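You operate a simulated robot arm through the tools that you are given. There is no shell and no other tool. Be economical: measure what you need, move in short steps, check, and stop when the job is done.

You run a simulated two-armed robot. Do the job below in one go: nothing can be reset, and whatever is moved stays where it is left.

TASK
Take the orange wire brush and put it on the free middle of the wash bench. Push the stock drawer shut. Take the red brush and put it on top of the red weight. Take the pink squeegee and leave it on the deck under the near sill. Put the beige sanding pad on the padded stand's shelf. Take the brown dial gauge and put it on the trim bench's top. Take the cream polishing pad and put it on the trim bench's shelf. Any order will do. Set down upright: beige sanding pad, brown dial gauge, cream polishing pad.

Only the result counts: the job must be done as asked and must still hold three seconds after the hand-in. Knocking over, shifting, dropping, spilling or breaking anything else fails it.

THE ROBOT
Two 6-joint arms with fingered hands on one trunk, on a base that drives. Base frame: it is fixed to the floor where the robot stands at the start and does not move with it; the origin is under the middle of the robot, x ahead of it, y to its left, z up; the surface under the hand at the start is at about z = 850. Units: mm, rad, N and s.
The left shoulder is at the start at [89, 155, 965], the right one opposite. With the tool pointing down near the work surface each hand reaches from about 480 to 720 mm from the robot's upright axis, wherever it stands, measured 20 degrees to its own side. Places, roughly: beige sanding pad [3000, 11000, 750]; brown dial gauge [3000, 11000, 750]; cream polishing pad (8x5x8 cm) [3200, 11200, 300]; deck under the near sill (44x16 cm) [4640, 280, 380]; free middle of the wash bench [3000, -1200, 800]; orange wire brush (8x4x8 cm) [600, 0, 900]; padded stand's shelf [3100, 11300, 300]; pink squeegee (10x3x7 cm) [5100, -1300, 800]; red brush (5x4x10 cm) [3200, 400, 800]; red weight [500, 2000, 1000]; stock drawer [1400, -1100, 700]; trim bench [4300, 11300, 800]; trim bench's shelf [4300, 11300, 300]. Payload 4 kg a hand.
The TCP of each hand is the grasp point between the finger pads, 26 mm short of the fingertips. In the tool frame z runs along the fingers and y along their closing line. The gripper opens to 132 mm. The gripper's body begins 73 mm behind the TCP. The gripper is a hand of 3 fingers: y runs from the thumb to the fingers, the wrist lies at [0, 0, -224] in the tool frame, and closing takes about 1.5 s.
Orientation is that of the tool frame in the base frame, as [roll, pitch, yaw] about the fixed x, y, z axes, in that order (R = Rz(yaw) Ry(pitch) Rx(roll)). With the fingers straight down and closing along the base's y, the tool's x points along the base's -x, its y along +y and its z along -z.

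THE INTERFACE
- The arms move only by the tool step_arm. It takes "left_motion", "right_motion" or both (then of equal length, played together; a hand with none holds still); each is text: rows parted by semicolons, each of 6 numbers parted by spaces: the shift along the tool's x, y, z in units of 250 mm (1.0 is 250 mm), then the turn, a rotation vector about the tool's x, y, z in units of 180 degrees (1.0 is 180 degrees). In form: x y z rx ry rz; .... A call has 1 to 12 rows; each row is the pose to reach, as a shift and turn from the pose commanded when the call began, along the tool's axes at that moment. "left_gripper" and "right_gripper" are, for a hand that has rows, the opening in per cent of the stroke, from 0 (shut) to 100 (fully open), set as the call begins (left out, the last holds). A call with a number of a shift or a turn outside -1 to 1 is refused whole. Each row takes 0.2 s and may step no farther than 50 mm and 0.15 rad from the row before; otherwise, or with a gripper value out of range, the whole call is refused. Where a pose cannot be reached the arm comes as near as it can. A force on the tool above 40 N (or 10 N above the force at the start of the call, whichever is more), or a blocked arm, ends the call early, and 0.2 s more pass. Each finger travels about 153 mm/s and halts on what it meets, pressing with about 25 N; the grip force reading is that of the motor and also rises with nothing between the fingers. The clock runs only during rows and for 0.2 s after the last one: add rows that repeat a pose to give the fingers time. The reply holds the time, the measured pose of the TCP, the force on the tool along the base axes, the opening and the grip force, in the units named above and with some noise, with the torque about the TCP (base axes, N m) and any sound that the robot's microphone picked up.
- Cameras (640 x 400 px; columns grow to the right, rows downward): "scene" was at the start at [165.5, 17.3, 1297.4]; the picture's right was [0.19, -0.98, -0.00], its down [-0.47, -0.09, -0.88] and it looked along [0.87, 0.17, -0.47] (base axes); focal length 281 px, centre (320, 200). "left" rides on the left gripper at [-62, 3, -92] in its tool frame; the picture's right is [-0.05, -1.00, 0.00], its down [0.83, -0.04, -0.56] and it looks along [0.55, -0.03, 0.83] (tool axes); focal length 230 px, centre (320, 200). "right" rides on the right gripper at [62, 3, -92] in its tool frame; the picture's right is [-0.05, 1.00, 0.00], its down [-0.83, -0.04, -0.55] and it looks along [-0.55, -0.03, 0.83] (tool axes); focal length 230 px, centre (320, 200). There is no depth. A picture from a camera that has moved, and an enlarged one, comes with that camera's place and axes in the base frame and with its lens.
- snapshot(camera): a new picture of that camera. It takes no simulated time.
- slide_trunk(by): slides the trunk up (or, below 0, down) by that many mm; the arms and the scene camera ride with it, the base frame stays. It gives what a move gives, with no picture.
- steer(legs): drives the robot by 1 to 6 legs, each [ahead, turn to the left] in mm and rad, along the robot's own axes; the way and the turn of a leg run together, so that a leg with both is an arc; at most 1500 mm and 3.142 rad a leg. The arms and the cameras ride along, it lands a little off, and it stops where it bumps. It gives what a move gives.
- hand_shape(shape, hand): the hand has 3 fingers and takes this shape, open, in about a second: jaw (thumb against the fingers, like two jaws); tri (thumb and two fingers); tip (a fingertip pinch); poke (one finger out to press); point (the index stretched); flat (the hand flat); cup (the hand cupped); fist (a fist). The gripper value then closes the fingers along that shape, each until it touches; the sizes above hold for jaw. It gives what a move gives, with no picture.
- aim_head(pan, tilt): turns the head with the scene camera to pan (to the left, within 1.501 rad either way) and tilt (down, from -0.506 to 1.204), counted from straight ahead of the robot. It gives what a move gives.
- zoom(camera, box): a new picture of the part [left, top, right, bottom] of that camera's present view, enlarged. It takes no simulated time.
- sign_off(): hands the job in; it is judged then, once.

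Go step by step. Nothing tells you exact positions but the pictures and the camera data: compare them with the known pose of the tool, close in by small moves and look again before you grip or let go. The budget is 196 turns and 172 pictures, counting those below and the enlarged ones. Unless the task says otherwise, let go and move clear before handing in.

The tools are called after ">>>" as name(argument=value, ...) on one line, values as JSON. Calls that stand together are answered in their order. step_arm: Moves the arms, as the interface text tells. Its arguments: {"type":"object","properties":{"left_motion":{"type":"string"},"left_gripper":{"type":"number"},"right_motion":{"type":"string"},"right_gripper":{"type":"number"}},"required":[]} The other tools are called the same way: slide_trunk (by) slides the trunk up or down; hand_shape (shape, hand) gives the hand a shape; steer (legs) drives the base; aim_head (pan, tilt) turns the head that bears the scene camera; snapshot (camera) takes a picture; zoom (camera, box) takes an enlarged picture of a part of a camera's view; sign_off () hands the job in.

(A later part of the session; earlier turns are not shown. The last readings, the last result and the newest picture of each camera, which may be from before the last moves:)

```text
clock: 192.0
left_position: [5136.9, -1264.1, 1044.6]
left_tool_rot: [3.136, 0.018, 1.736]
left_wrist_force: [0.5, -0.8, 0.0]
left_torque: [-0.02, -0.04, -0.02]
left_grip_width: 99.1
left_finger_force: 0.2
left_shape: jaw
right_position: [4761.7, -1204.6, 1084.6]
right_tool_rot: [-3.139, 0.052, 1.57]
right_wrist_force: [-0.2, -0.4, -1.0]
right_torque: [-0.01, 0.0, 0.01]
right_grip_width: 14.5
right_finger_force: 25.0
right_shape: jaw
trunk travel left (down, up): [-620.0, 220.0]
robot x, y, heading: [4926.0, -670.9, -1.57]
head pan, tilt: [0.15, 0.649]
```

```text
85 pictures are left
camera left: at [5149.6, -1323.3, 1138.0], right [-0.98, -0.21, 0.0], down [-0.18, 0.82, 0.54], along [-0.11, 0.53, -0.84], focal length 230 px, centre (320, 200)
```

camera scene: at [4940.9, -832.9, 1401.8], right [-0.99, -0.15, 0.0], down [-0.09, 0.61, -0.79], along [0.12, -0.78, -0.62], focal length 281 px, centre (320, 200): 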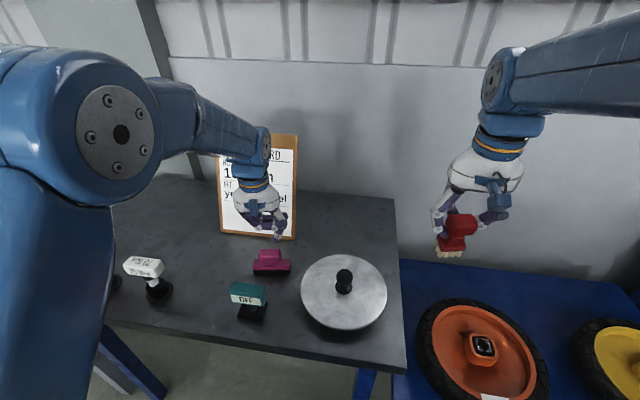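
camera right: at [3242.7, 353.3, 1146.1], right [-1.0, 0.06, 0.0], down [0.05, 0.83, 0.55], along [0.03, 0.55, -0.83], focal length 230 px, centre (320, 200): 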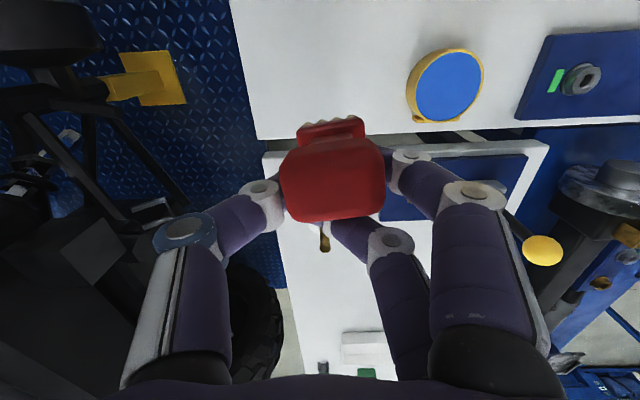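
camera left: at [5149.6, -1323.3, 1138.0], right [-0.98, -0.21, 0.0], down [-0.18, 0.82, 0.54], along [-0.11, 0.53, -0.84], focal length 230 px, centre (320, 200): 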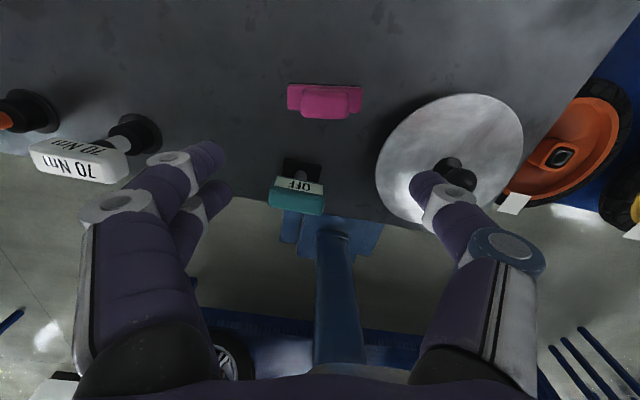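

The fingers are open again and the squeegee is centred. I'll lower onto the handle.

>>> step_arm(left_motion="-.02 -.008 .12 .001 .003 0; -.045 -.018 .24 .0018 .0057 0; -.045 -.018 .36 .0018 .0057 0; -.045 -.018 .48 .0018 .0057 0; -.045 -.018 .6 .0018 .0057 0; -.045 -.018 .704 .0018 .0057 0; -.045 -.018 .704 .0018 .0057 0")

>>> snapshot(camera="left")

```text
clock: 193.6
left_position: [5136.2, -1277.7, 867.0]
left_tool_rot: [3.141, 0.0, 1.735]
left_wrist_force: [-0.1, 0.6, 0.1]
left_torque: [-0.01, 0.0, -0.01]
left_grip_width: 99.2
left_finger_force: 0.0
left_shape: jaw
right_position: [4761.5, -1204.8, 1085.1]
right_tool_rot: [-3.138, 0.054, 1.568]
right_wrist_force: [0.5, -0.3, -0.5]
right_torque: [-0.03, 0.0, -0.03]
right_grip_width: 14.6
right_finger_force: 24.5
right_shape: jaw
trunk travel left (down, up): [-620.0, 220.0]
robot x, y, heading: [4929.2, -672.2, -1.569]
head pan, tilt: [0.15, 0.649]
```

```text
84 pictures are left
camera left: at [5149.1, -1339.0, 961.1], right [-0.98, -0.21, 0.0], down [-0.18, 0.81, 0.55], along [-0.12, 0.54, -0.83], focal length 230 px, centre (320, 200)
```

left: 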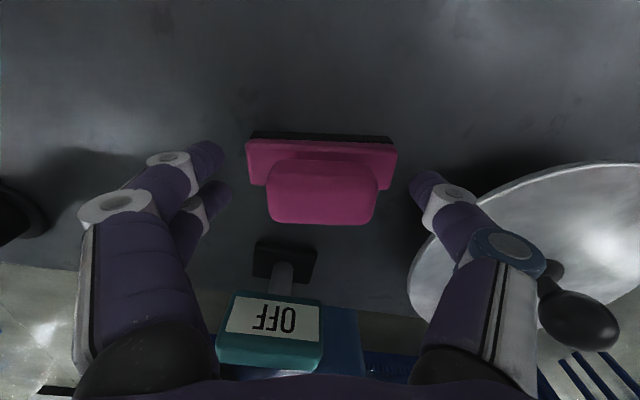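

>>> step_arm(left_motion="-.02 0 .008 0 0 0; -.02 0 .008 0 0 0; -.02 0 .008 0 0 0; -.02 0 .008 0 0 0; -.02 0 .008 0 0 0; -.02 0 .008 0 0 0; -.02 0 .008 0 0 0", left_gripper=0)

>>> step_arm(left_motion="0 0 -.05 0 0 0; 0 0 -.12 0 0 0; 0 0 -.22 0 0 0; 0 0 -.34 0 0 0; 0 0 -.46 0 0 0; 0 0 -.58 0 0 0; 0 0 -.7 0 0 0; 0 0 -.7 0 0 0")

>>> snapshot(camera="left")

>>> snapshot(camera="scene")

```text
clock: 195.2
left_position: [5136.5, -1282.7, 865.8]
left_tool_rot: [3.141, -0.001, 1.734]
left_wrist_force: [-0.8, -0.4, -0.5]
left_torque: [-0.03, 0.04, 0.03]
left_grip_width: 49.1
left_finger_force: 24.6
left_shape: jaw
right_position: [4761.4, -1205.3, 1084.8]
right_tool_rot: [-3.138, 0.051, 1.57]
right_wrist_force: [0.8, 0.2, -0.8]
right_torque: [-0.01, 0.03, -0.01]
right_grip_width: 14.5
right_finger_force: 24.4
right_shape: jaw
trunk travel left (down, up): [-620.0, 220.0]
robot x, y, heading: [4926.3, -670.5, -1.569]
head pan, tilt: [0.15, 0.649]
```

```text
clock: 197.0
left_position: [5136.3, -1284.6, 1042.3]
left_tool_rot: [-3.14, 0.002, 1.733]
left_wrist_force: [-0.4, 0.0, -0.7]
left_torque: [-0.01, 0.03, 0.03]
left_grip_width: 48.4
left_finger_force: 24.8
left_shape: jaw
right_position: [4763.3, -1204.8, 1085.4]
right_tool_rot: [-3.138, 0.052, 1.57]
right_wrist_force: [-0.7, -0.1, -1.1]
right_torque: [0.0, 0.0, -0.03]
right_grip_width: 14.8
right_finger_force: 25.4
right_shape: jaw
trunk travel left (down, up): [-620.0, 220.0]
robot x, y, heading: [4926.2, -672.9, -1.567]
head pan, tilt: [0.15, 0.649]
```

```text
83 pictures are left
camera left: at [5150.1, -1344.9, 1135.8], right [-0.98, -0.21, 0.0], down [-0.18, 0.81, 0.56], along [-0.12, 0.54, -0.83], focal length 230 px, centre (320, 200)
```

left: 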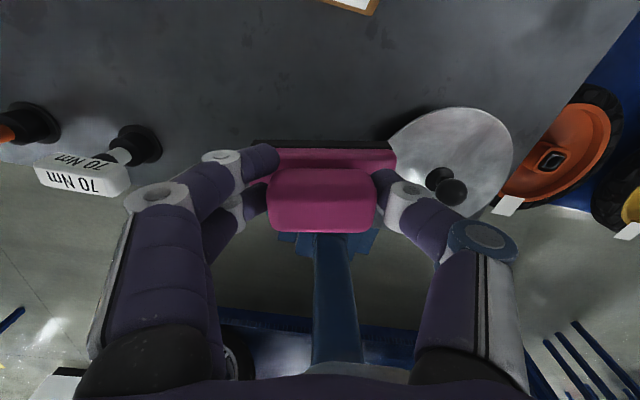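

```text
82 pictures are left
camera scene: at [4941.0, -834.5, 1401.6], right [-0.99, -0.15, 0.0], down [-0.09, 0.61, -0.78], along [0.12, -0.78, -0.62], focal length 281 px, centre (320, 200)
```

scene: 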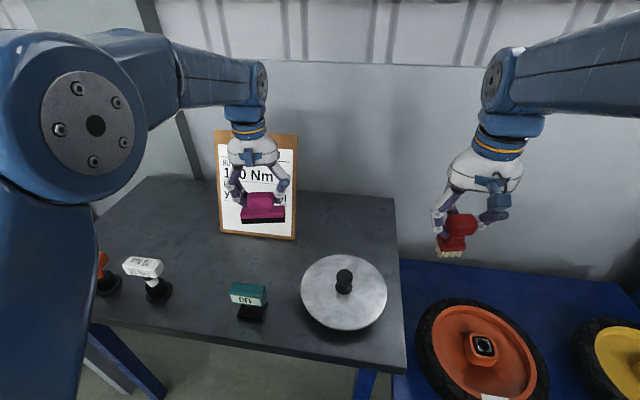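

Squeegee held. I'll back off, turn around to the car side, and look at the sill deck.

>>> steer(legs=[[-130, 0], [0, -3.1]])

>>> aim_head(pan=0.2, tilt=0.75)

>>> snapshot(camera="scene")

```text
clock: 206.2
left_position: [4697.6, 67.1, 1042.0]
left_tool_rot: [-3.141, -0.001, -1.372]
left_wrist_force: [-0.3, 0.1, -1.5]
left_torque: [-0.01, 0.0, 0.0]
left_grip_width: 43.5
left_finger_force: 24.7
left_shape: jaw
right_position: [5075.4, -1.9, 1084.5]
right_tool_rot: [-3.138, 0.053, -1.541]
right_wrist_force: [0.1, -0.4, -0.8]
right_torque: [-0.01, -0.02, -0.01]
right_grip_width: 13.7
right_finger_force: 25.1
right_shape: jaw
trunk travel left (down, up): [-620.0, 220.0]
robot x, y, heading: [4899.8, -540.2, 1.605]
head pan, tilt: [0.15, 0.649]
```

```text
clock: 206.8
left_position: [4698.5, 48.6, 1053.2]
left_tool_rot: [-3.139, 0.016, -1.373]
left_wrist_force: [0.7, 0.2, -0.8]
left_torque: [0.01, 0.01, -0.04]
left_grip_width: 43.2
left_finger_force: 24.7
left_shape: jaw
right_position: [5077.7, -19.0, 1091.5]
right_tool_rot: [-3.14, 0.071, -1.542]
right_wrist_force: [0.4, -0.6, -0.1]
right_torque: [0.01, 0.02, -0.03]
right_grip_width: 13.2
right_finger_force: 24.8
right_shape: jaw
trunk travel left (down, up): [-620.0, 220.0]
robot x, y, heading: [4896.2, -539.5, 1.608]
head pan, tilt: [0.201, 0.75]
```

```text
81 pictures are left
camera scene: at [4879.6, -381.0, 1393.0], right [0.97, 0.23, -0.01], down [0.16, -0.68, -0.72], along [-0.17, 0.7, -0.7], focal length 281 px, centre (320, 200)
```

scene: 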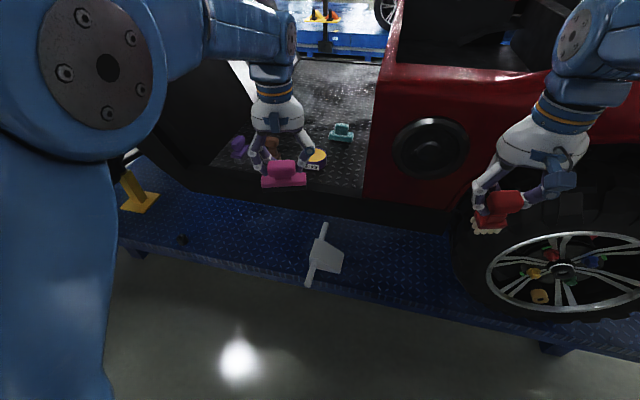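

The blue deck strip near [4640, 280] has a grey lever sticking out on its right part, so I'll aim left of it at about [4570, 285]. I'll reposition to approach at an angle, so the right hand stays over open floor.

>>> zoom(camera="scene", box=[200, 160, 400, 300])

>>> steer(legs=[[0, -2.0], [-530, 0], [0, 1.34]])

>>> snapshot(camera="scene")

```text
2.86 times, centred on (300, 230) of scene
camera zoom: at [4879.6, -381.0, 1393.0], right [0.97, 0.23, -0.01], down [0.16, -0.68, -0.72], along [-0.17, 0.7, -0.7], focal length 802 px, centre (377, 114)
```

zoom: 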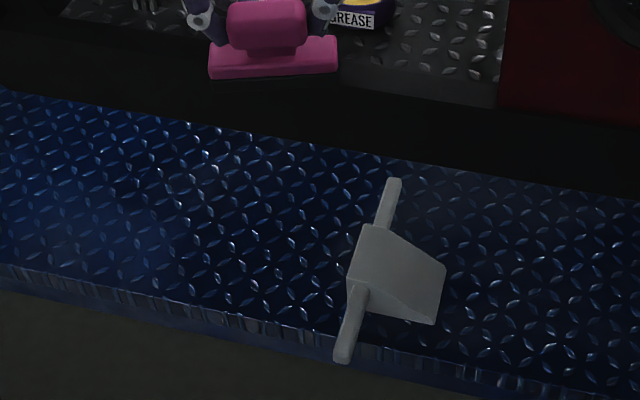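

```text
clock: 218.6
left_position: [4624.6, 249.9, 1053.0]
left_tool_rot: [-3.137, 0.017, -2.048]
left_wrist_force: [-0.2, 0.1, -1.1]
left_torque: [0.0, -0.04, 0.03]
left_grip_width: 42.8
left_finger_force: 25.4
left_shape: jaw
right_position: [4876.1, -39.2, 1093.0]
right_tool_rot: [-3.138, 0.069, -2.215]
right_wrist_force: [-0.1, -0.7, -1.3]
right_torque: [-0.02, 0.0, 0.02]
right_grip_width: 13.1
right_finger_force: 24.9
right_shape: jaw
trunk travel left (down, up): [-620.0, 220.0]
robot x, y, heading: [4421.0, -341.3, 0.927]
head pan, tilt: [0.201, 0.75]
```

```text
79 pictures are left
camera scene: at [4503.8, -203.9, 1393.2], right [0.9, -0.43, 0.0], down [-0.3, -0.63, -0.72], along [0.3, 0.65, -0.7], focal length 281 px, centre (320, 200)
```

scene: 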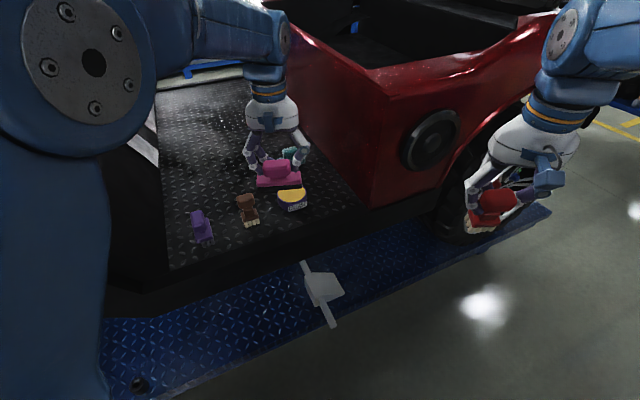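

The spot left of the lever is clear and the car sill is about 150 mm beyond it. I'll shift the hand over the spot and lower the trunk.

>>> step_arm(left_motion="0 .06 0 0 0.003 0; 0.0 .12 0 0 .006 0; 0 .18 0 0 .006 0; 0 .24 0 0 .006 0; 0 .3 0 0 .006 0; 0 .3 0 0 .006 0")

>>> slide_trunk(by=-400)

>>> snapshot(camera="left")

>>> snapshot(camera="scene")

```text
clock: 220.0
left_position: [4545.7, 270.2, 1063.4]
left_tool_rot: [-3.134, 0.016, -2.05]
left_wrist_force: [-0.1, -0.2, -1.2]
left_torque: [0.02, 0.0, -0.02]
left_grip_width: 42.7
left_finger_force: 24.8
left_shape: jaw
right_position: [4867.3, -55.1, 1094.5]
right_tool_rot: [-3.138, 0.069, -2.214]
right_wrist_force: [0.1, 0.6, 0.1]
right_torque: [0.02, -0.01, 0.02]
right_grip_width: 12.9
right_finger_force: 24.6
right_shape: jaw
trunk travel left (down, up): [-620.0, 220.0]
robot x, y, heading: [4420.4, -337.7, 0.928]
head pan, tilt: [0.201, 0.75]
```

```text
clock: 221.9
left_position: [4538.3, 260.9, 892.5]
left_tool_rot: [-3.13, 0.062, -2.051]
left_wrist_force: [-0.3, 0.1, -1.0]
left_torque: [-0.01, 0.02, -0.03]
left_grip_width: 44.0
left_finger_force: 25.0
left_shape: jaw
right_position: [4855.6, -69.2, 891.3]
right_tool_rot: [-3.138, 0.031, -2.218]
right_wrist_force: [-0.3, -0.2, -1.3]
right_torque: [0.01, -0.02, 0.03]
right_grip_width: 12.9
right_finger_force: 24.9
right_shape: jaw
trunk travel left (down, up): [-430.0, 410.0]
robot x, y, heading: [4421.8, -338.6, 0.926]
head pan, tilt: [0.201, 0.75]
stopped: the force on the tool passed its limit at 55 N (the readings are from after the stop); the commanded pose is now the measured one
```

```text
78 pictures are left
camera left: at [4560.0, 310.6, 989.1], right [0.91, -0.42, 0.01], down [-0.37, -0.78, 0.5], along [-0.2, -0.46, -0.86], focal length 230 px, centre (320, 200)
```

left: 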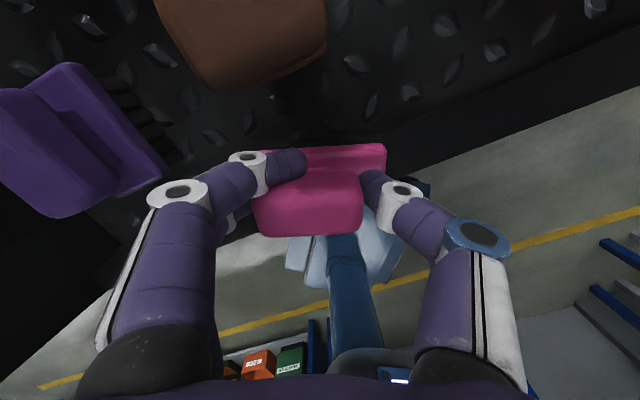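

```text
77 pictures are left
camera scene: at [4500.0, -208.8, 1203.1], right [0.9, -0.43, 0.0], down [-0.3, -0.63, -0.72], along [0.31, 0.65, -0.69], focal length 281 px, centre (320, 200)
```

scene: 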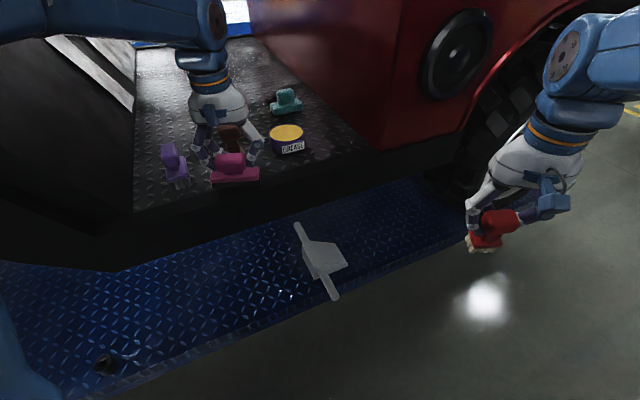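

The squeegee touched the car's floor edge, which is at z≈820 and y≈270, so the deck spot lies just under that overhang. I'll raise a little, back the robot off, tilt the fingers forward, and go in from below.

>>> slide_trunk(by=40)

>>> steer(legs=[[-130, 0]])

>>> step_arm(left_motion="0 0 0 -.004 -.025 0; 0 0 0 -.004 -.05 0; 0 0 0 -.004 -.07 0; 0 0 0 -.004 -.07 0")

>>> snapshot(camera="left")

>>> snapshot(camera="scene")

```text
clock: 222.8
left_position: [4539.5, 263.2, 931.1]
left_tool_rot: [-3.132, 0.06, -2.052]
left_wrist_force: [0.2, 0.6, -0.5]
left_torque: [0.01, -0.02, 0.01]
left_grip_width: 44.2
left_finger_force: 25.3
left_shape: jaw
right_position: [4856.7, -66.8, 930.1]
right_tool_rot: [-3.137, 0.028, -2.219]
right_wrist_force: [-1.3, 0.3, -0.9]
right_torque: [-0.02, 0.02, -0.04]
right_grip_width: 12.8
right_finger_force: 24.8
right_shape: jaw
trunk travel left (down, up): [-470.0, 370.0]
robot x, y, heading: [4423.1, -342.0, 0.929]
head pan, tilt: [0.201, 0.75]
```

```text
clock: 224.1
left_position: [4463.1, 157.5, 931.2]
left_tool_rot: [-3.131, 0.06, -2.053]
left_wrist_force: [-1.0, 0.6, -0.6]
left_torque: [-0.01, -0.02, -0.01]
left_grip_width: 43.8
left_finger_force: 24.8
left_shape: jaw
right_position: [4778.8, -172.2, 932.6]
right_tool_rot: [-3.139, 0.03, -2.218]
right_wrist_force: [0.4, 0.0, -0.9]
right_torque: [0.03, 0.0, 0.03]
right_grip_width: 13.0
right_finger_force: 24.8
right_shape: jaw
trunk travel left (down, up): [-470.0, 370.0]
robot x, y, heading: [4343.8, -446.5, 0.926]
head pan, tilt: [0.201, 0.75]
```

```text
clock: 225.1
left_position: [4454.2, 145.3, 940.3]
left_tool_rot: [-3.14, 0.297, -2.05]
left_wrist_force: [0.5, 0.3, -1.4]
left_torque: [0.03, 0.0, -0.03]
left_grip_width: 43.4
left_finger_force: 25.9
left_shape: jaw
right_position: [4768.0, -185.7, 913.2]
right_tool_rot: [-3.138, -0.021, -2.22]
right_wrist_force: [0.3, -0.8, -1.2]
right_torque: [-0.02, -0.03, -0.01]
right_grip_width: 12.7
right_finger_force: 25.1
right_shape: jaw
trunk travel left (down, up): [-470.0, 370.0]
robot x, y, heading: [4343.4, -444.2, 0.928]
head pan, tilt: [0.201, 0.75]
```

```text
76 pictures are left
camera left: at [4465.5, 173.8, 1047.2], right [0.91, -0.42, 0.02], down [-0.4, -0.87, 0.29], along [-0.11, -0.27, -0.96], focal length 230 px, centre (320, 200)
```

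left: 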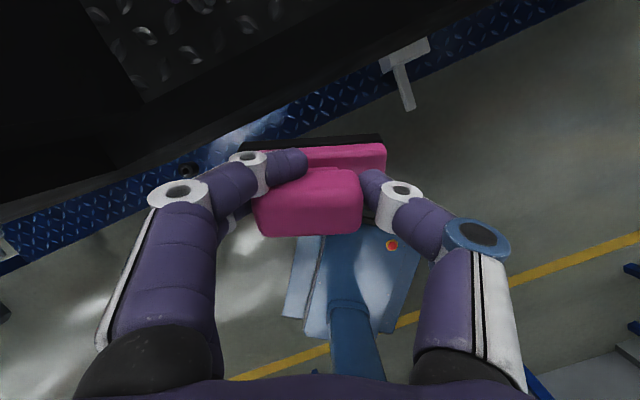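

```text
75 pictures are left
camera scene: at [4424.2, -310.5, 1243.6], right [0.9, -0.43, 0.0], down [-0.3, -0.63, -0.72], along [0.31, 0.65, -0.7], focal length 281 px, centre (320, 200)
```

scene: 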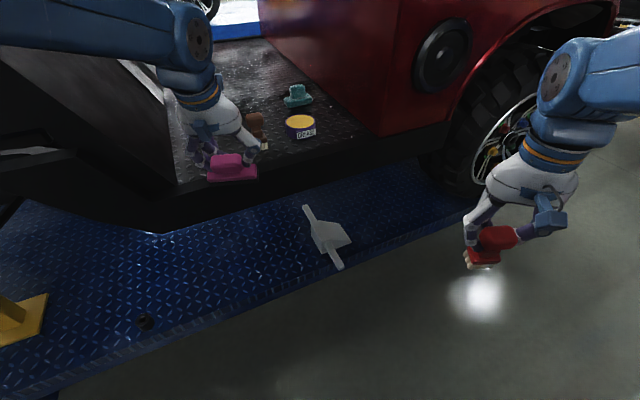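

I'll align the squeegee with the car by yawing the wrist, and then lower the trunk with the hand just in front of the sill.

>>> step_arm(left_motion="0 0 0 -.011 0 -.0365; 0 0 0 -.0224 0 -.073; 0 0 0 -.0336 0 -.11; 0 0 0 -.0448 0 -.146; 0 0 0 -.0448 0 -.146")

>>> slide_trunk(by=-430)

>>> snapshot(camera="scene")

>>> snapshot(camera="left")

```text
clock: 226.3
left_position: [4453.3, 145.3, 940.3]
left_tool_rot: [-3.141, 0.297, -1.57]
left_wrist_force: [-0.5, 0.3, -1.2]
left_torque: [0.02, -0.01, 0.0]
left_grip_width: 43.6
left_finger_force: 24.7
left_shape: jaw
right_position: [4769.1, -185.8, 914.9]
right_tool_rot: [-3.138, -0.021, -2.219]
right_wrist_force: [0.1, 0.3, -1.6]
right_torque: [-0.02, 0.02, 0.0]
right_grip_width: 12.9
right_finger_force: 25.5
right_shape: jaw
trunk travel left (down, up): [-470.0, 370.0]
robot x, y, heading: [4346.7, -450.3, 0.928]
head pan, tilt: [0.201, 0.75]
```

```text
refused: -430 is not a number from -400 to 400
```

```text
74 pictures are left
camera scene: at [4423.6, -311.1, 1243.7], right [0.9, -0.43, 0.0], down [-0.3, -0.63, -0.72], along [0.31, 0.65, -0.7], focal length 281 px, centre (320, 200)
```

scene: 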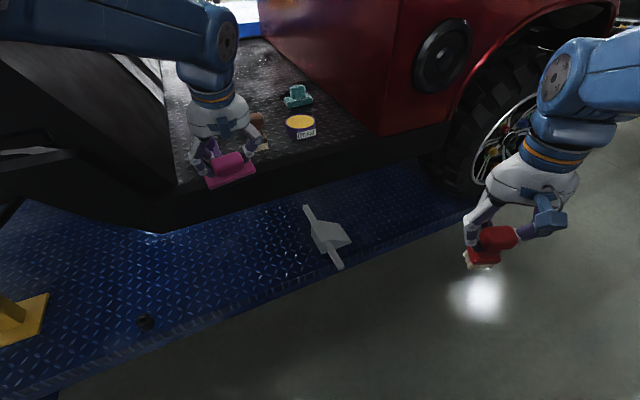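

```text
73 pictures are left
camera left: at [4449.3, 175.5, 1048.2], right [1.0, 0.05, 0.02], down [0.04, -0.96, 0.29], along [0.03, -0.29, -0.96], focal length 230 px, centre (320, 200)
```

left: 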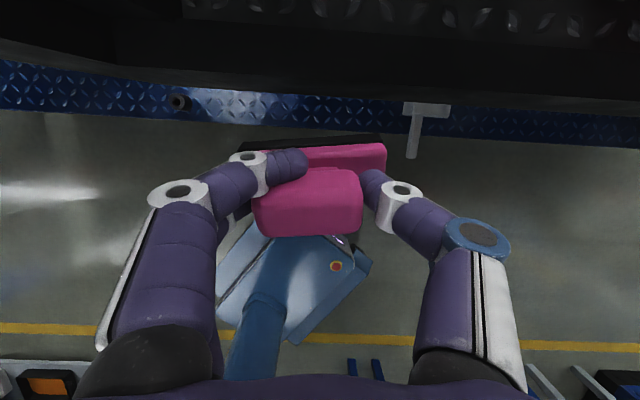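

From above, the deck edge is at y≈182 and the sill edge at y≈225. I'll lower with the hand out in front and then slide in beneath it.

>>> slide_trunk(by=-400)

>>> snapshot(camera="left")

>>> snapshot(camera="scene")

```text
clock: 230.1
left_position: [4453.3, 144.3, 541.5]
left_tool_rot: [-3.141, 0.297, -1.571]
left_wrist_force: [1.7, -0.3, -1.0]
left_torque: [-0.01, 0.0, -0.02]
left_grip_width: 43.5
left_finger_force: 25.0
left_shape: jaw
right_position: [4768.8, -186.5, 522.2]
right_tool_rot: [-3.137, 0.0, -2.219]
right_wrist_force: [-0.1, -0.1, -1.4]
right_torque: [-0.01, 0.04, 0.01]
right_grip_width: 13.0
right_finger_force: 25.3
right_shape: jaw
trunk travel left (down, up): [-70.0, 770.0]
robot x, y, heading: [4344.8, -446.8, 0.925]
head pan, tilt: [0.201, 0.75]
```

```text
72 pictures are left
camera left: at [4449.1, 175.0, 648.3], right [1.0, 0.05, 0.02], down [0.04, -0.96, 0.29], along [0.03, -0.29, -0.96], focal length 230 px, centre (320, 200)
```

left: 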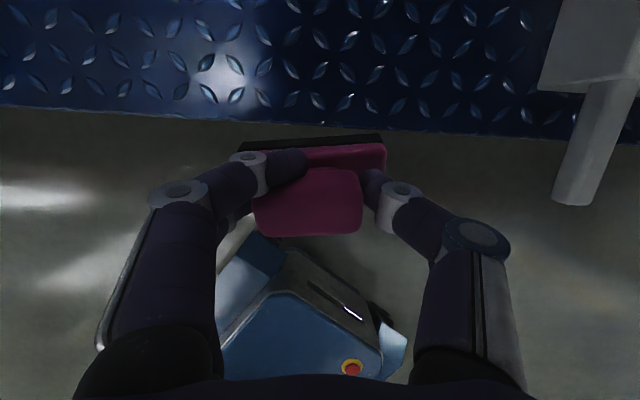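

```text
71 pictures are left
camera scene: at [4419.2, -317.3, 843.8], right [0.9, -0.43, 0.0], down [-0.3, -0.63, -0.72], along [0.31, 0.65, -0.7], focal length 281 px, centre (320, 200)
```

scene: 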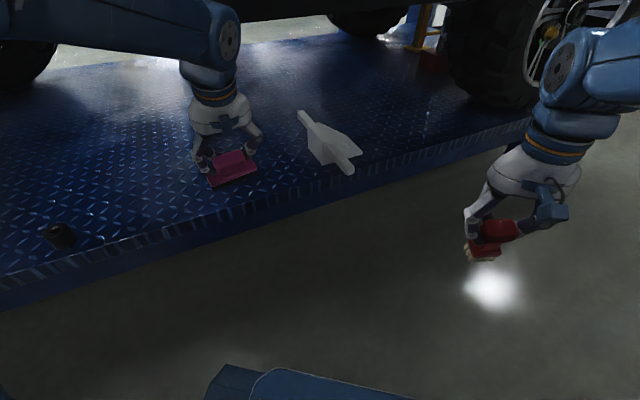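

With the head low I can see under the sill. I'll move the squeegee forward over the deck and close to its surface.

>>> step_arm(left_motion="-.047 -.092 .05 0 0 0; -.094 -.184 .1 0 0 0; -.141 -.276 .15 0 0 0; -.188 -.368 .204 0 0 0; -.2 -.368 .27 0 0 0; -.21 -.368 .33 0 0 0; -.218 -.368 .39 0 0 0; -.218 -.368 .39 0 0 0")

>>> snapshot(camera="scene")

>>> snapshot(camera="left")

```text
clock: 231.9
left_position: [4546.1, 225.1, 462.8]
left_tool_rot: [-3.139, 0.297, -1.572]
left_wrist_force: [-0.6, -0.5, -0.9]
left_torque: [0.0, -0.02, -0.04]
left_grip_width: 43.7
left_finger_force: 24.9
left_shape: jaw
right_position: [4769.4, -185.2, 520.7]
right_tool_rot: [-3.138, -0.001, -2.218]
right_wrist_force: [0.9, -0.1, -1.9]
right_torque: [0.0, -0.03, 0.02]
right_grip_width: 12.9
right_finger_force: 25.3
right_shape: jaw
trunk travel left (down, up): [-70.0, 770.0]
robot x, y, heading: [4344.5, -444.6, 0.929]
head pan, tilt: [0.201, 0.75]
```

```text
70 pictures are left
camera scene: at [4419.3, -317.1, 843.8], right [0.9, -0.43, 0.0], down [-0.3, -0.63, -0.72], along [0.31, 0.65, -0.7], focal length 281 px, centre (320, 200)
```

scene: 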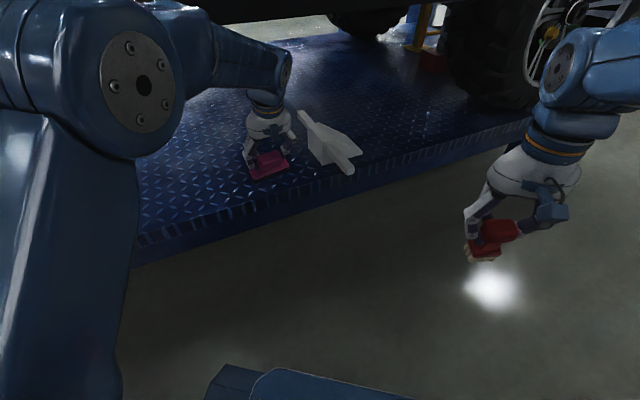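

```text
69 pictures are left
camera left: at [4541.9, 255.9, 570.4], right [1.0, 0.05, 0.02], down [0.04, -0.96, 0.29], along [0.03, -0.29, -0.96], focal length 230 px, centre (320, 200)
```

left: 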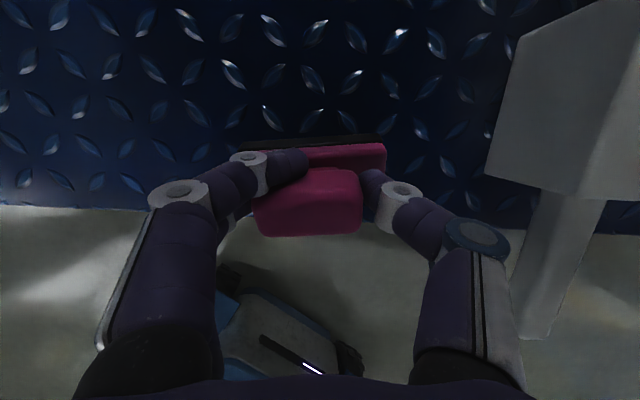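

It's close to the surface, and a few more mm away from the lever is wise. I'll lower to contact.

>>> step_arm(left_motion="-.005 .04 .02 0 0 0; -.01 .06 .04 0 0 0; -.01 .06 .06 0 0 0; -.01 .06 .078 0 0 0; -.008 .06 .09 0 0 0; -.005 .06 .1 0 0 0; -.002 .06 .11 0 0 0; -.002 .06 .11 0 0 0")

>>> zoom(camera="scene", box=[200, 90, 360, 190])

```text
clock: 233.7
left_position: [4531.3, 233.1, 443.8]
left_tool_rot: [-3.135, 0.308, -1.569]
left_wrist_force: [1.1, 0.9, 38.8]
left_torque: [0.03, 0.41, -0.02]
left_grip_width: 43.8
left_finger_force: 24.8
left_shape: jaw
right_position: [4768.7, -188.1, 522.9]
right_tool_rot: [-3.138, 0.005, -2.217]
right_wrist_force: [-0.2, -0.3, -0.5]
right_torque: [0.0, -0.03, 0.01]
right_grip_width: 12.8
right_finger_force: 25.2
right_shape: jaw
trunk travel left (down, up): [-70.0, 770.0]
robot x, y, heading: [4345.5, -447.7, 0.924]
head pan, tilt: [0.201, 0.75]
```

```text
4.00 times, centred on (280, 140) of scene
camera zoom: at [4418.2, -321.2, 844.9], right [0.9, -0.43, 0.0], down [-0.3, -0.62, -0.72], along [0.31, 0.65, -0.69], focal length 1123 px, centre (480, 440)
```

zoom: 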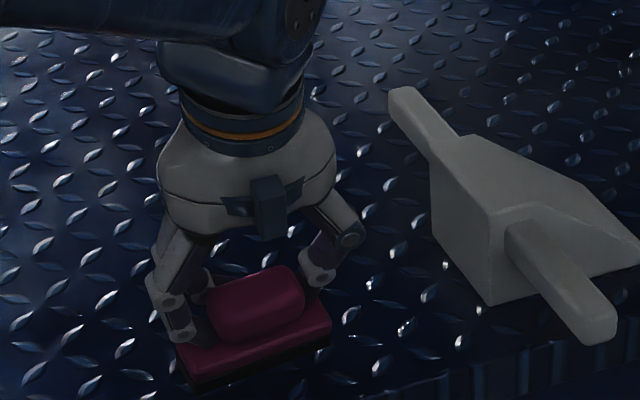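

It's firmly on the deck at about y=250, well under the sill. I'll ease off, open, and withdraw backward.

>>> step_arm(left_motion="0 0 -.014 0 0 0; 0 0 -.016 0 0 0")

>>> step_arm(left_motion="0 0 0 0 0 0; 0 0 0 0 0 0; 0 0 0 0 0 0; 0 0 0 0 0 0; 0 0 -.06 0 0 0; 0 0 -.14 0 0 0; 0 0 -.24 0 0 0; .1 0 -.3 0 0 0; .25 0 -.3 0 0 0; .4 0 -.3 0 0 0; .5 0 -.3 0 0 0", left_gripper=68)

>>> zoom(camera="scene", box=[160, 50, 400, 200])

```text
clock: 234.3
left_position: [4530.9, 231.7, 446.3]
left_tool_rot: [-3.136, 0.304, -1.568]
left_wrist_force: [5.7, 0.9, 28.5]
left_torque: [0.08, 0.2, -0.09]
left_grip_width: 43.9
left_finger_force: 25.4
left_shape: jaw
right_position: [4766.9, -187.2, 523.8]
right_tool_rot: [-3.14, 0.004, -2.218]
right_wrist_force: [-0.2, 0.4, -0.9]
right_torque: [-0.01, 0.0, -0.01]
right_grip_width: 12.9
right_finger_force: 24.9
right_shape: jaw
trunk travel left (down, up): [-70.0, 770.0]
robot x, y, heading: [4344.8, -448.5, 0.92]
head pan, tilt: [0.201, 0.75]
```

```text
clock: 236.7
left_position: [4528.2, 90.5, 476.1]
left_tool_rot: [-3.139, 0.299, -1.571]
left_wrist_force: [-0.2, 0.3, 0.6]
left_torque: [0.02, -0.02, -0.01]
left_grip_width: 89.8
left_finger_force: 0.1
left_shape: jaw
right_position: [4768.9, -185.0, 521.8]
right_tool_rot: [-3.139, 0.0, -2.219]
right_wrist_force: [-0.2, 0.1, -1.9]
right_torque: [-0.04, -0.01, -0.02]
right_grip_width: 12.9
right_finger_force: 25.3
right_shape: jaw
trunk travel left (down, up): [-70.0, 770.0]
robot x, y, heading: [4345.7, -445.2, 0.922]
head pan, tilt: [0.201, 0.75]
```

```text
2.67 times, centred on (280, 125) of scene
camera zoom: at [4419.2, -317.4, 843.8], right [0.9, -0.43, 0.0], down [-0.3, -0.63, -0.72], along [0.31, 0.65, -0.7], focal length 748 px, centre (427, 400)
```

zoom: 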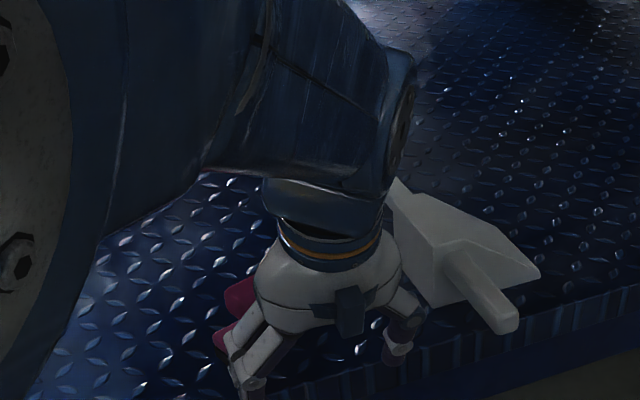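

>>> steer(legs=[[-100, 0]])

>>> snapshot(camera="scene")

```text
clock: 237.8
left_position: [4469.4, 11.1, 476.6]
left_tool_rot: [-3.141, 0.296, -1.568]
left_wrist_force: [-0.3, -0.2, -0.7]
left_torque: [-0.01, 0.01, -0.02]
left_grip_width: 89.7
left_finger_force: 0.1
left_shape: jaw
right_position: [4708.2, -266.7, 522.1]
right_tool_rot: [-3.138, 0.0, -2.219]
right_wrist_force: [0.6, -0.5, -0.8]
right_torque: [-0.02, 0.0, 0.0]
right_grip_width: 12.8
right_finger_force: 25.0
right_shape: jaw
trunk travel left (down, up): [-70.0, 770.0]
robot x, y, heading: [4283.9, -528.6, 0.933]
head pan, tilt: [0.201, 0.75]
```

```text
66 pictures are left
camera scene: at [4359.3, -397.3, 843.8], right [0.9, -0.43, 0.0], down [-0.3, -0.63, -0.72], along [0.31, 0.65, -0.7], focal length 281 px, centre (320, 200)
```

scene: 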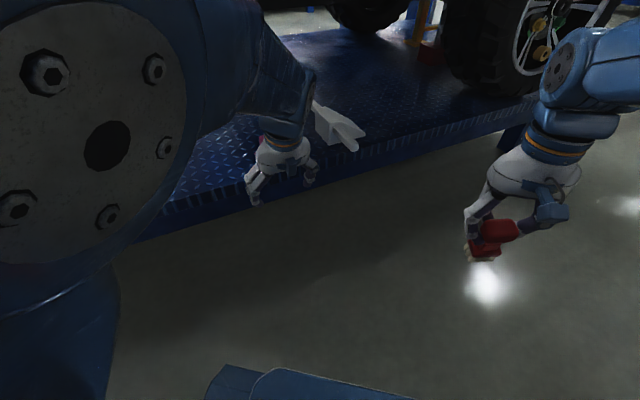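

I'll raise the trunk now that the hand is clear, then confirm the squeegee.

>>> slide_trunk(by=300)

>>> snapshot(camera="scene")

```text
clock: 240.8
left_position: [4465.0, 6.8, 786.2]
left_tool_rot: [-3.128, 0.314, -1.565]
left_wrist_force: [-0.7, -0.6, -0.2]
left_torque: [-0.01, -0.02, 0.04]
left_grip_width: 89.7
left_finger_force: 0.0
left_shape: jaw
right_position: [4703.0, -272.8, 806.4]
right_tool_rot: [-3.14, -0.044, -2.222]
right_wrist_force: [-0.8, -0.7, -0.4]
right_torque: [0.02, -0.03, 0.0]
right_grip_width: 12.8
right_finger_force: 24.9
right_shape: jaw
trunk travel left (down, up): [-370.0, 470.0]
robot x, y, heading: [4282.4, -520.4, 0.928]
head pan, tilt: [0.201, 0.75]
```

```text
65 pictures are left
camera scene: at [4362.9, -392.6, 1143.7], right [0.9, -0.43, 0.0], down [-0.3, -0.63, -0.72], along [0.31, 0.65, -0.7], focal length 281 px, centre (320, 200)
```

scene: 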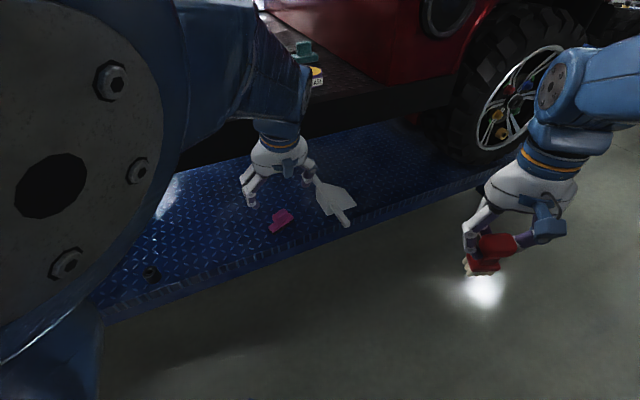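

The squeegee stands on the deck under the sill. Next comes the red brush: I'll raise the trunk and drive back along the aisle, then north between the benches.

>>> slide_trunk(by=280)

>>> steer(legs=[[0, 2.2], [1500, 0], [1080, 0]])

>>> steer(legs=[[0, -1.57], [900, 0]])

>>> aim_head(pan=0.5, tilt=0.25)

>>> snapshot(camera="scene")

```text
clock: 243.7
left_position: [4465.3, 5.6, 1066.2]
left_tool_rot: [-3.127, 0.313, -1.564]
left_wrist_force: [0.0, -0.4, 0.3]
left_torque: [-0.01, -0.02, 0.0]
left_grip_width: 89.6
left_finger_force: 0.0
left_shape: jaw
right_position: [4703.0, -274.3, 1081.9]
right_tool_rot: [-3.138, -0.058, -2.221]
right_wrist_force: [-0.4, -0.3, -0.6]
right_torque: [0.0, 0.0, 0.02]
right_grip_width: 12.9
right_finger_force: 25.2
right_shape: jaw
trunk travel left (down, up): [-650.0, 190.0]
robot x, y, heading: [4282.2, -522.7, 0.93]
head pan, tilt: [0.201, 0.75]
```

```text
clock: 261.8
left_position: [1186.2, -654.7, 1066.0]
left_tool_rot: [-3.128, 0.312, 0.632]
left_wrist_force: [-0.3, -0.4, -0.1]
left_torque: [-0.05, -0.02, 0.03]
left_grip_width: 89.8
left_finger_force: 0.1
left_shape: jaw
right_position: [1262.7, -298.2, 1094.3]
right_tool_rot: [-3.138, -0.036, -0.023]
right_wrist_force: [0.4, -0.4, -0.1]
right_torque: [-0.02, -0.04, -0.03]
right_grip_width: 12.7
right_finger_force: 25.3
right_shape: jaw
trunk travel left (down, up): [-650.0, 190.0]
robot x, y, heading: [1721.6, -488.8, 3.125]
head pan, tilt: [0.201, 0.75]
```

```text
clock: 270.7
left_position: [1562.5, 925.2, 1061.2]
left_tool_rot: [-3.132, 0.298, -0.929]
left_wrist_force: [0.1, -0.2, 0.3]
left_torque: [-0.01, 0.0, -0.03]
left_grip_width: 89.8
left_finger_force: 0.0
left_shape: jaw
right_position: [1922.2, 859.6, 1087.3]
right_tool_rot: [-3.14, -0.073, -1.589]
right_wrist_force: [0.6, 0.4, 0.5]
right_torque: [0.01, 0.01, -0.01]
right_grip_width: 12.6
right_finger_force: 25.6
right_shape: jaw
trunk travel left (down, up): [-650.0, 190.0]
robot x, y, heading: [1733.0, 404.2, 1.564]
head pan, tilt: [0.201, 0.75]
```

```text
clock: 271.6
left_position: [1560.6, 905.3, 1045.2]
left_tool_rot: [-3.136, 0.242, -0.922]
left_wrist_force: [0.4, -0.4, -0.6]
left_torque: [0.01, -0.03, 0.01]
left_grip_width: 89.7
left_finger_force: 0.2
left_shape: jaw
right_position: [1924.0, 837.6, 1067.9]
right_tool_rot: [-3.141, -0.131, -1.586]
right_wrist_force: [-0.5, 0.4, -0.9]
right_torque: [0.0, -0.01, -0.02]
right_grip_width: 12.8
right_finger_force: 25.2
right_shape: jaw
trunk travel left (down, up): [-650.0, 190.0]
robot x, y, heading: [1735.7, 408.9, 1.558]
head pan, tilt: [0.499, 0.25]
```

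```text
64 pictures are left
camera scene: at [1695.4, 568.2, 1442.7], right [0.9, 0.44, -0.01], down [0.22, -0.47, -0.85], along [-0.38, 0.76, -0.52], focal length 281 px, centre (320, 200)
```

scene: 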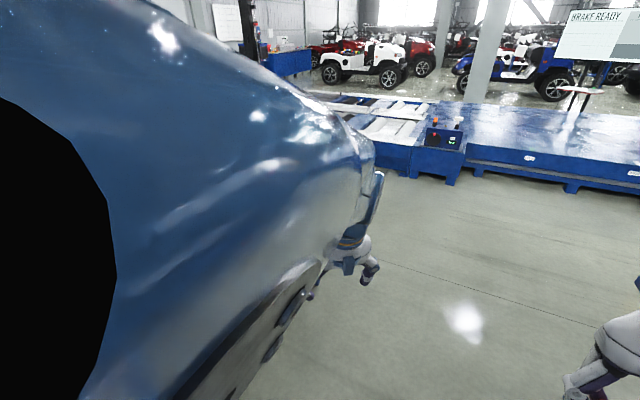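

The left arm blocks that view, so I'll drive further north and turn towards the weight.

>>> steer(legs=[[700, 0], [0, 1.1]])

>>> aim_head(pan=0.0, tilt=0.3)

>>> snapshot(camera="scene")

```text
clock: 278.4
left_position: [1210.0, 1182.3, 1053.7]
left_tool_rot: [3.135, 0.277, 0.175]
left_wrist_force: [-0.9, -0.3, -0.1]
left_torque: [-0.01, -0.02, -0.02]
left_grip_width: 89.5
left_finger_force: 0.0
left_shape: jaw
right_position: [1430.4, 1476.3, 1078.8]
right_tool_rot: [-3.138, -0.111, -0.483]
right_wrist_force: [0.0, 0.3, -0.8]
right_torque: [0.0, -0.01, -0.01]
right_grip_width: 12.6
right_finger_force: 25.0
right_shape: jaw
trunk travel left (down, up): [-650.0, 190.0]
robot x, y, heading: [1739.3, 1119.3, 2.666]
head pan, tilt: [0.499, 0.25]
```

```text
clock: 279.4
left_position: [1231.8, 1169.7, 1024.5]
left_tool_rot: [3.097, 0.207, 0.17]
left_wrist_force: [0.2, -0.8, 0.6]
left_torque: [-0.02, 0.02, -0.02]
left_grip_width: 89.7
left_finger_force: 0.1
left_shape: jaw
right_position: [1449.5, 1467.2, 1062.4]
right_tool_rot: [-3.14, -0.168, -0.485]
right_wrist_force: [0.2, 0.1, -0.8]
right_torque: [-0.01, 0.03, 0.01]
right_grip_width: 12.5
right_finger_force: 25.4
right_shape: jaw
trunk travel left (down, up): [-650.0, 190.0]
robot x, y, heading: [1740.9, 1111.3, 2.663]
head pan, tilt: [0.0, 0.3]
```

```text
63 pictures are left
camera scene: at [1579.7, 1165.5, 1459.6], right [0.13, 0.99, -0.01], down [0.35, -0.05, -0.93], along [-0.93, 0.12, -0.36], focal length 281 px, centre (320, 200)
```

scene: 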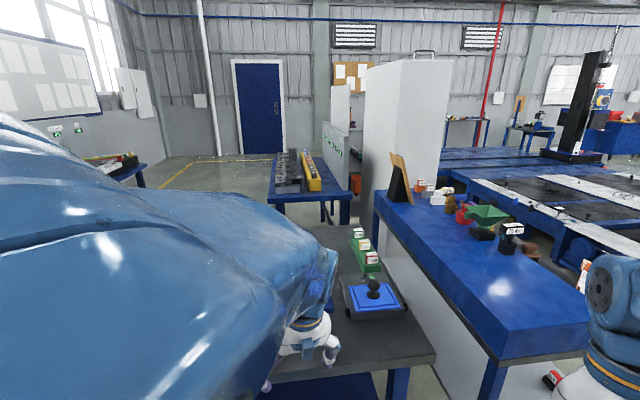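

The blue bench ahead holds various items, including something red. I'll zoom in.

>>> zoom(camera="scene", box=[380, 150, 560, 280])

```text
3.08 times, centred on (470, 215) of scene
camera zoom: at [1579.7, 1165.5, 1459.6], right [0.13, 0.99, -0.01], down [0.35, -0.05, -0.93], along [-0.93, 0.12, -0.36], focal length 864 px, centre (-142, 154)
```

zoom: 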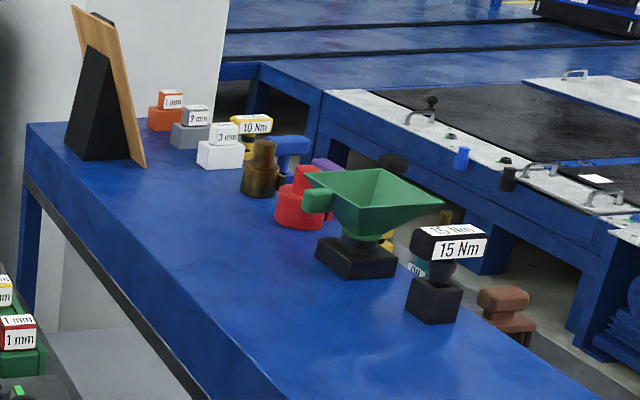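

The red weight is the red cylinder behind the green funnel, near [520, 1955], by the bench's far edge. I'll go around to the bench's north side.

>>> slide_trunk(by=180)

>>> steer(legs=[[0, -1.09], [1450, 0], [0, 1.57], [850, 0]])

>>> aim_head(pan=0.7, tilt=0.55)

>>> snapshot(camera="scene")

```text
clock: 281.4
left_position: [1230.4, 1168.4, 1204.1]
left_tool_rot: [3.095, 0.201, 0.169]
left_wrist_force: [0.0, 0.5, -0.2]
left_torque: [0.01, -0.03, 0.01]
left_grip_width: 89.8
left_finger_force: 0.0
left_shape: jaw
right_position: [1449.3, 1468.9, 1239.1]
right_tool_rot: [-3.14, -0.178, -0.485]
right_wrist_force: [0.3, -0.3, -0.8]
right_torque: [0.04, -0.03, 0.02]
right_grip_width: 12.7
right_finger_force: 24.9
right_shape: jaw
trunk travel left (down, up): [-830.0, 10.0]
robot x, y, heading: [1740.4, 1111.1, 2.665]
head pan, tilt: [0.0, 0.3]
```

```text
clock: 299.8
left_position: [402.2, 2394.9, 1213.8]
left_tool_rot: [3.107, 0.22, 0.65]
left_wrist_force: [-0.6, -0.2, 0.7]
left_torque: [0.01, 0.02, -0.02]
left_grip_width: 89.7
left_finger_force: 0.0
left_shape: jaw
right_position: [459.9, 2761.1, 1250.1]
right_tool_rot: [-3.141, -0.154, -0.01]
right_wrist_force: [-0.9, 0.1, -0.8]
right_torque: [-0.02, -0.01, -0.02]
right_grip_width: 12.5
right_finger_force: 25.0
right_shape: jaw
trunk travel left (down, up): [-830.0, 10.0]
robot x, y, heading: [890.5, 2581.0, -3.14]
head pan, tilt: [0.0, 0.3]
```

```text
clock: 300.9
left_position: [427.3, 2393.2, 1198.1]
left_tool_rot: [3.093, 0.173, 0.653]
left_wrist_force: [-0.1, -0.7, 0.5]
left_torque: [-0.01, 0.0, 0.02]
left_grip_width: 89.6
left_finger_force: 0.1
left_shape: jaw
right_position: [484.5, 2760.9, 1230.6]
right_tool_rot: [-3.139, -0.222, -0.012]
right_wrist_force: [-0.2, 0.1, -1.2]
right_torque: [-0.02, 0.0, -0.01]
right_grip_width: 13.0
right_finger_force: 24.7
right_shape: jaw
trunk travel left (down, up): [-830.0, 10.0]
robot x, y, heading: [883.9, 2582.3, -3.139]
head pan, tilt: [0.7, 0.55]
```

```text
61 pictures are left
camera scene: at [734.2, 2530.2, 1621.2], right [-0.57, 0.82, -0.01], down [0.45, 0.3, -0.84], along [-0.69, -0.48, -0.54], focal length 281 px, centre (320, 200)
```

scene: 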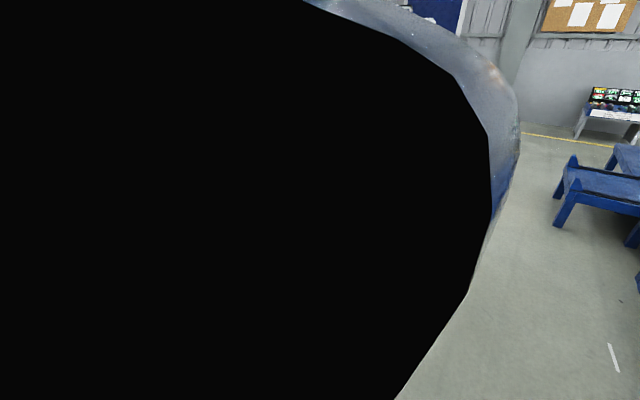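

The left elbow is blocking the view. I'll stretch the left arm forward into its neutral pose, turn to face the bench and look.

>>> step_arm(left_motion="-.05 -.028 .009 .002 .006 .023; -.1 -.056 .018 .003 .012 .046; -.15 -.084 .027 .005 .018 .069; -.2 -.112 .036 .007 .024 .092; -.25 -.14 .045 .009 .03 .115; -.3 -.168 .054 .01 .036 .139; -.35 -.196 .063 .012 .043 .162; -.4 -.224 .07 .014 .05 .185; -.456 -.252 .08 .0155 .055 .208; -.456 -.252 .08 .0155 .055 .208")

>>> steer(legs=[[0, 1.15]])

>>> aim_head(pan=-0.2, tilt=0.65)

>>> snapshot(camera="scene")

```text
clock: 303.1
left_position: [292.5, 2372.9, 1226.3]
left_tool_rot: [3.081, 0.024, 0.004]
left_wrist_force: [0.1, 0.1, 0.7]
left_torque: [-0.01, 0.0, 0.04]
left_grip_width: 89.9
left_finger_force: 0.0
left_shape: jaw
right_position: [485.8, 2760.7, 1230.6]
right_tool_rot: [-3.139, -0.222, -0.012]
right_wrist_force: [0.4, -0.3, 0.8]
right_torque: [0.02, 0.04, 0.03]
right_grip_width: 12.6
right_finger_force: 25.2
right_shape: jaw
trunk travel left (down, up): [-830.0, 10.0]
robot x, y, heading: [885.4, 2579.3, -3.139]
head pan, tilt: [0.7, 0.55]
```

```text
clock: 306.6
left_position: [839.4, 1948.4, 1227.5]
left_tool_rot: [3.081, 0.024, 1.163]
left_wrist_force: [0.4, 0.2, 0.4]
left_torque: [-0.01, -0.02, 0.01]
left_grip_width: 89.8
left_finger_force: 0.0
left_shape: jaw
right_position: [556.5, 2270.3, 1239.7]
right_tool_rot: [3.141, -0.2, 1.149]
right_wrist_force: [-0.5, -0.6, -1.0]
right_torque: [0.02, 0.01, 0.01]
right_grip_width: 12.6
right_finger_force: 24.5
right_shape: jaw
trunk travel left (down, up): [-830.0, 10.0]
robot x, y, heading: [878.7, 2581.2, -1.984]
head pan, tilt: [0.7, 0.55]
```

```text
clock: 307.8
left_position: [848.5, 1967.1, 1237.4]
left_tool_rot: [3.082, 0.041, 1.163]
left_wrist_force: [1.6, 0.0, 1.2]
left_torque: [-0.04, 0.05, 0.0]
left_grip_width: 89.7
left_finger_force: 0.1
left_shape: jaw
right_position: [565.3, 2294.4, 1221.1]
right_tool_rot: [-3.141, -0.266, 1.144]
right_wrist_force: [-0.1, -1.0, -1.5]
right_torque: [-0.01, 0.04, 0.01]
right_grip_width: 12.5
right_finger_force: 24.9
right_shape: jaw
trunk travel left (down, up): [-830.0, 10.0]
robot x, y, heading: [879.9, 2585.2, -1.981]
head pan, tilt: [-0.201, 0.649]
```

```text
60 pictures are left
camera scene: at [797.3, 2435.6, 1612.1], right [-0.82, 0.57, 0.0], down [0.35, 0.51, -0.78], along [-0.45, -0.64, -0.62], focal length 281 px, centre (320, 200)
```

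scene: 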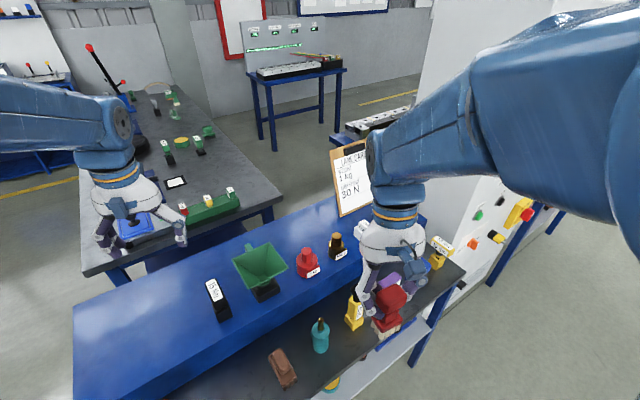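

The red weight is at about [510, 1963] on the blue tier, with its base near z=880. I'll zoom to see its top.

>>> zoom(camera="scene", box=[270, 220, 370, 290])

```text
5.71 times, centred on (320, 255) of scene
camera zoom: at [797.3, 2435.6, 1612.1], right [-0.82, 0.57, 0.0], down [0.35, 0.51, -0.78], along [-0.45, -0.64, -0.62], focal length 1604 px, centre (320, -114)
```

zoom: 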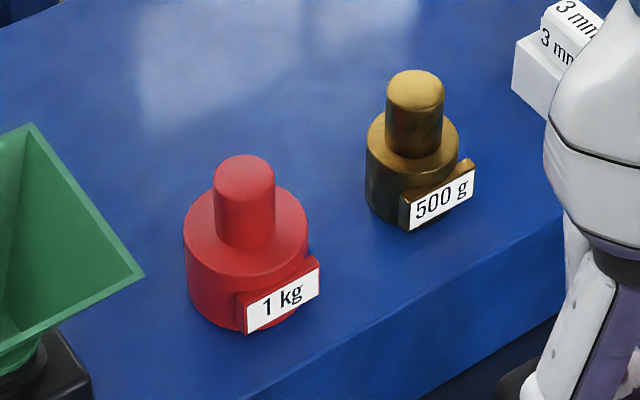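

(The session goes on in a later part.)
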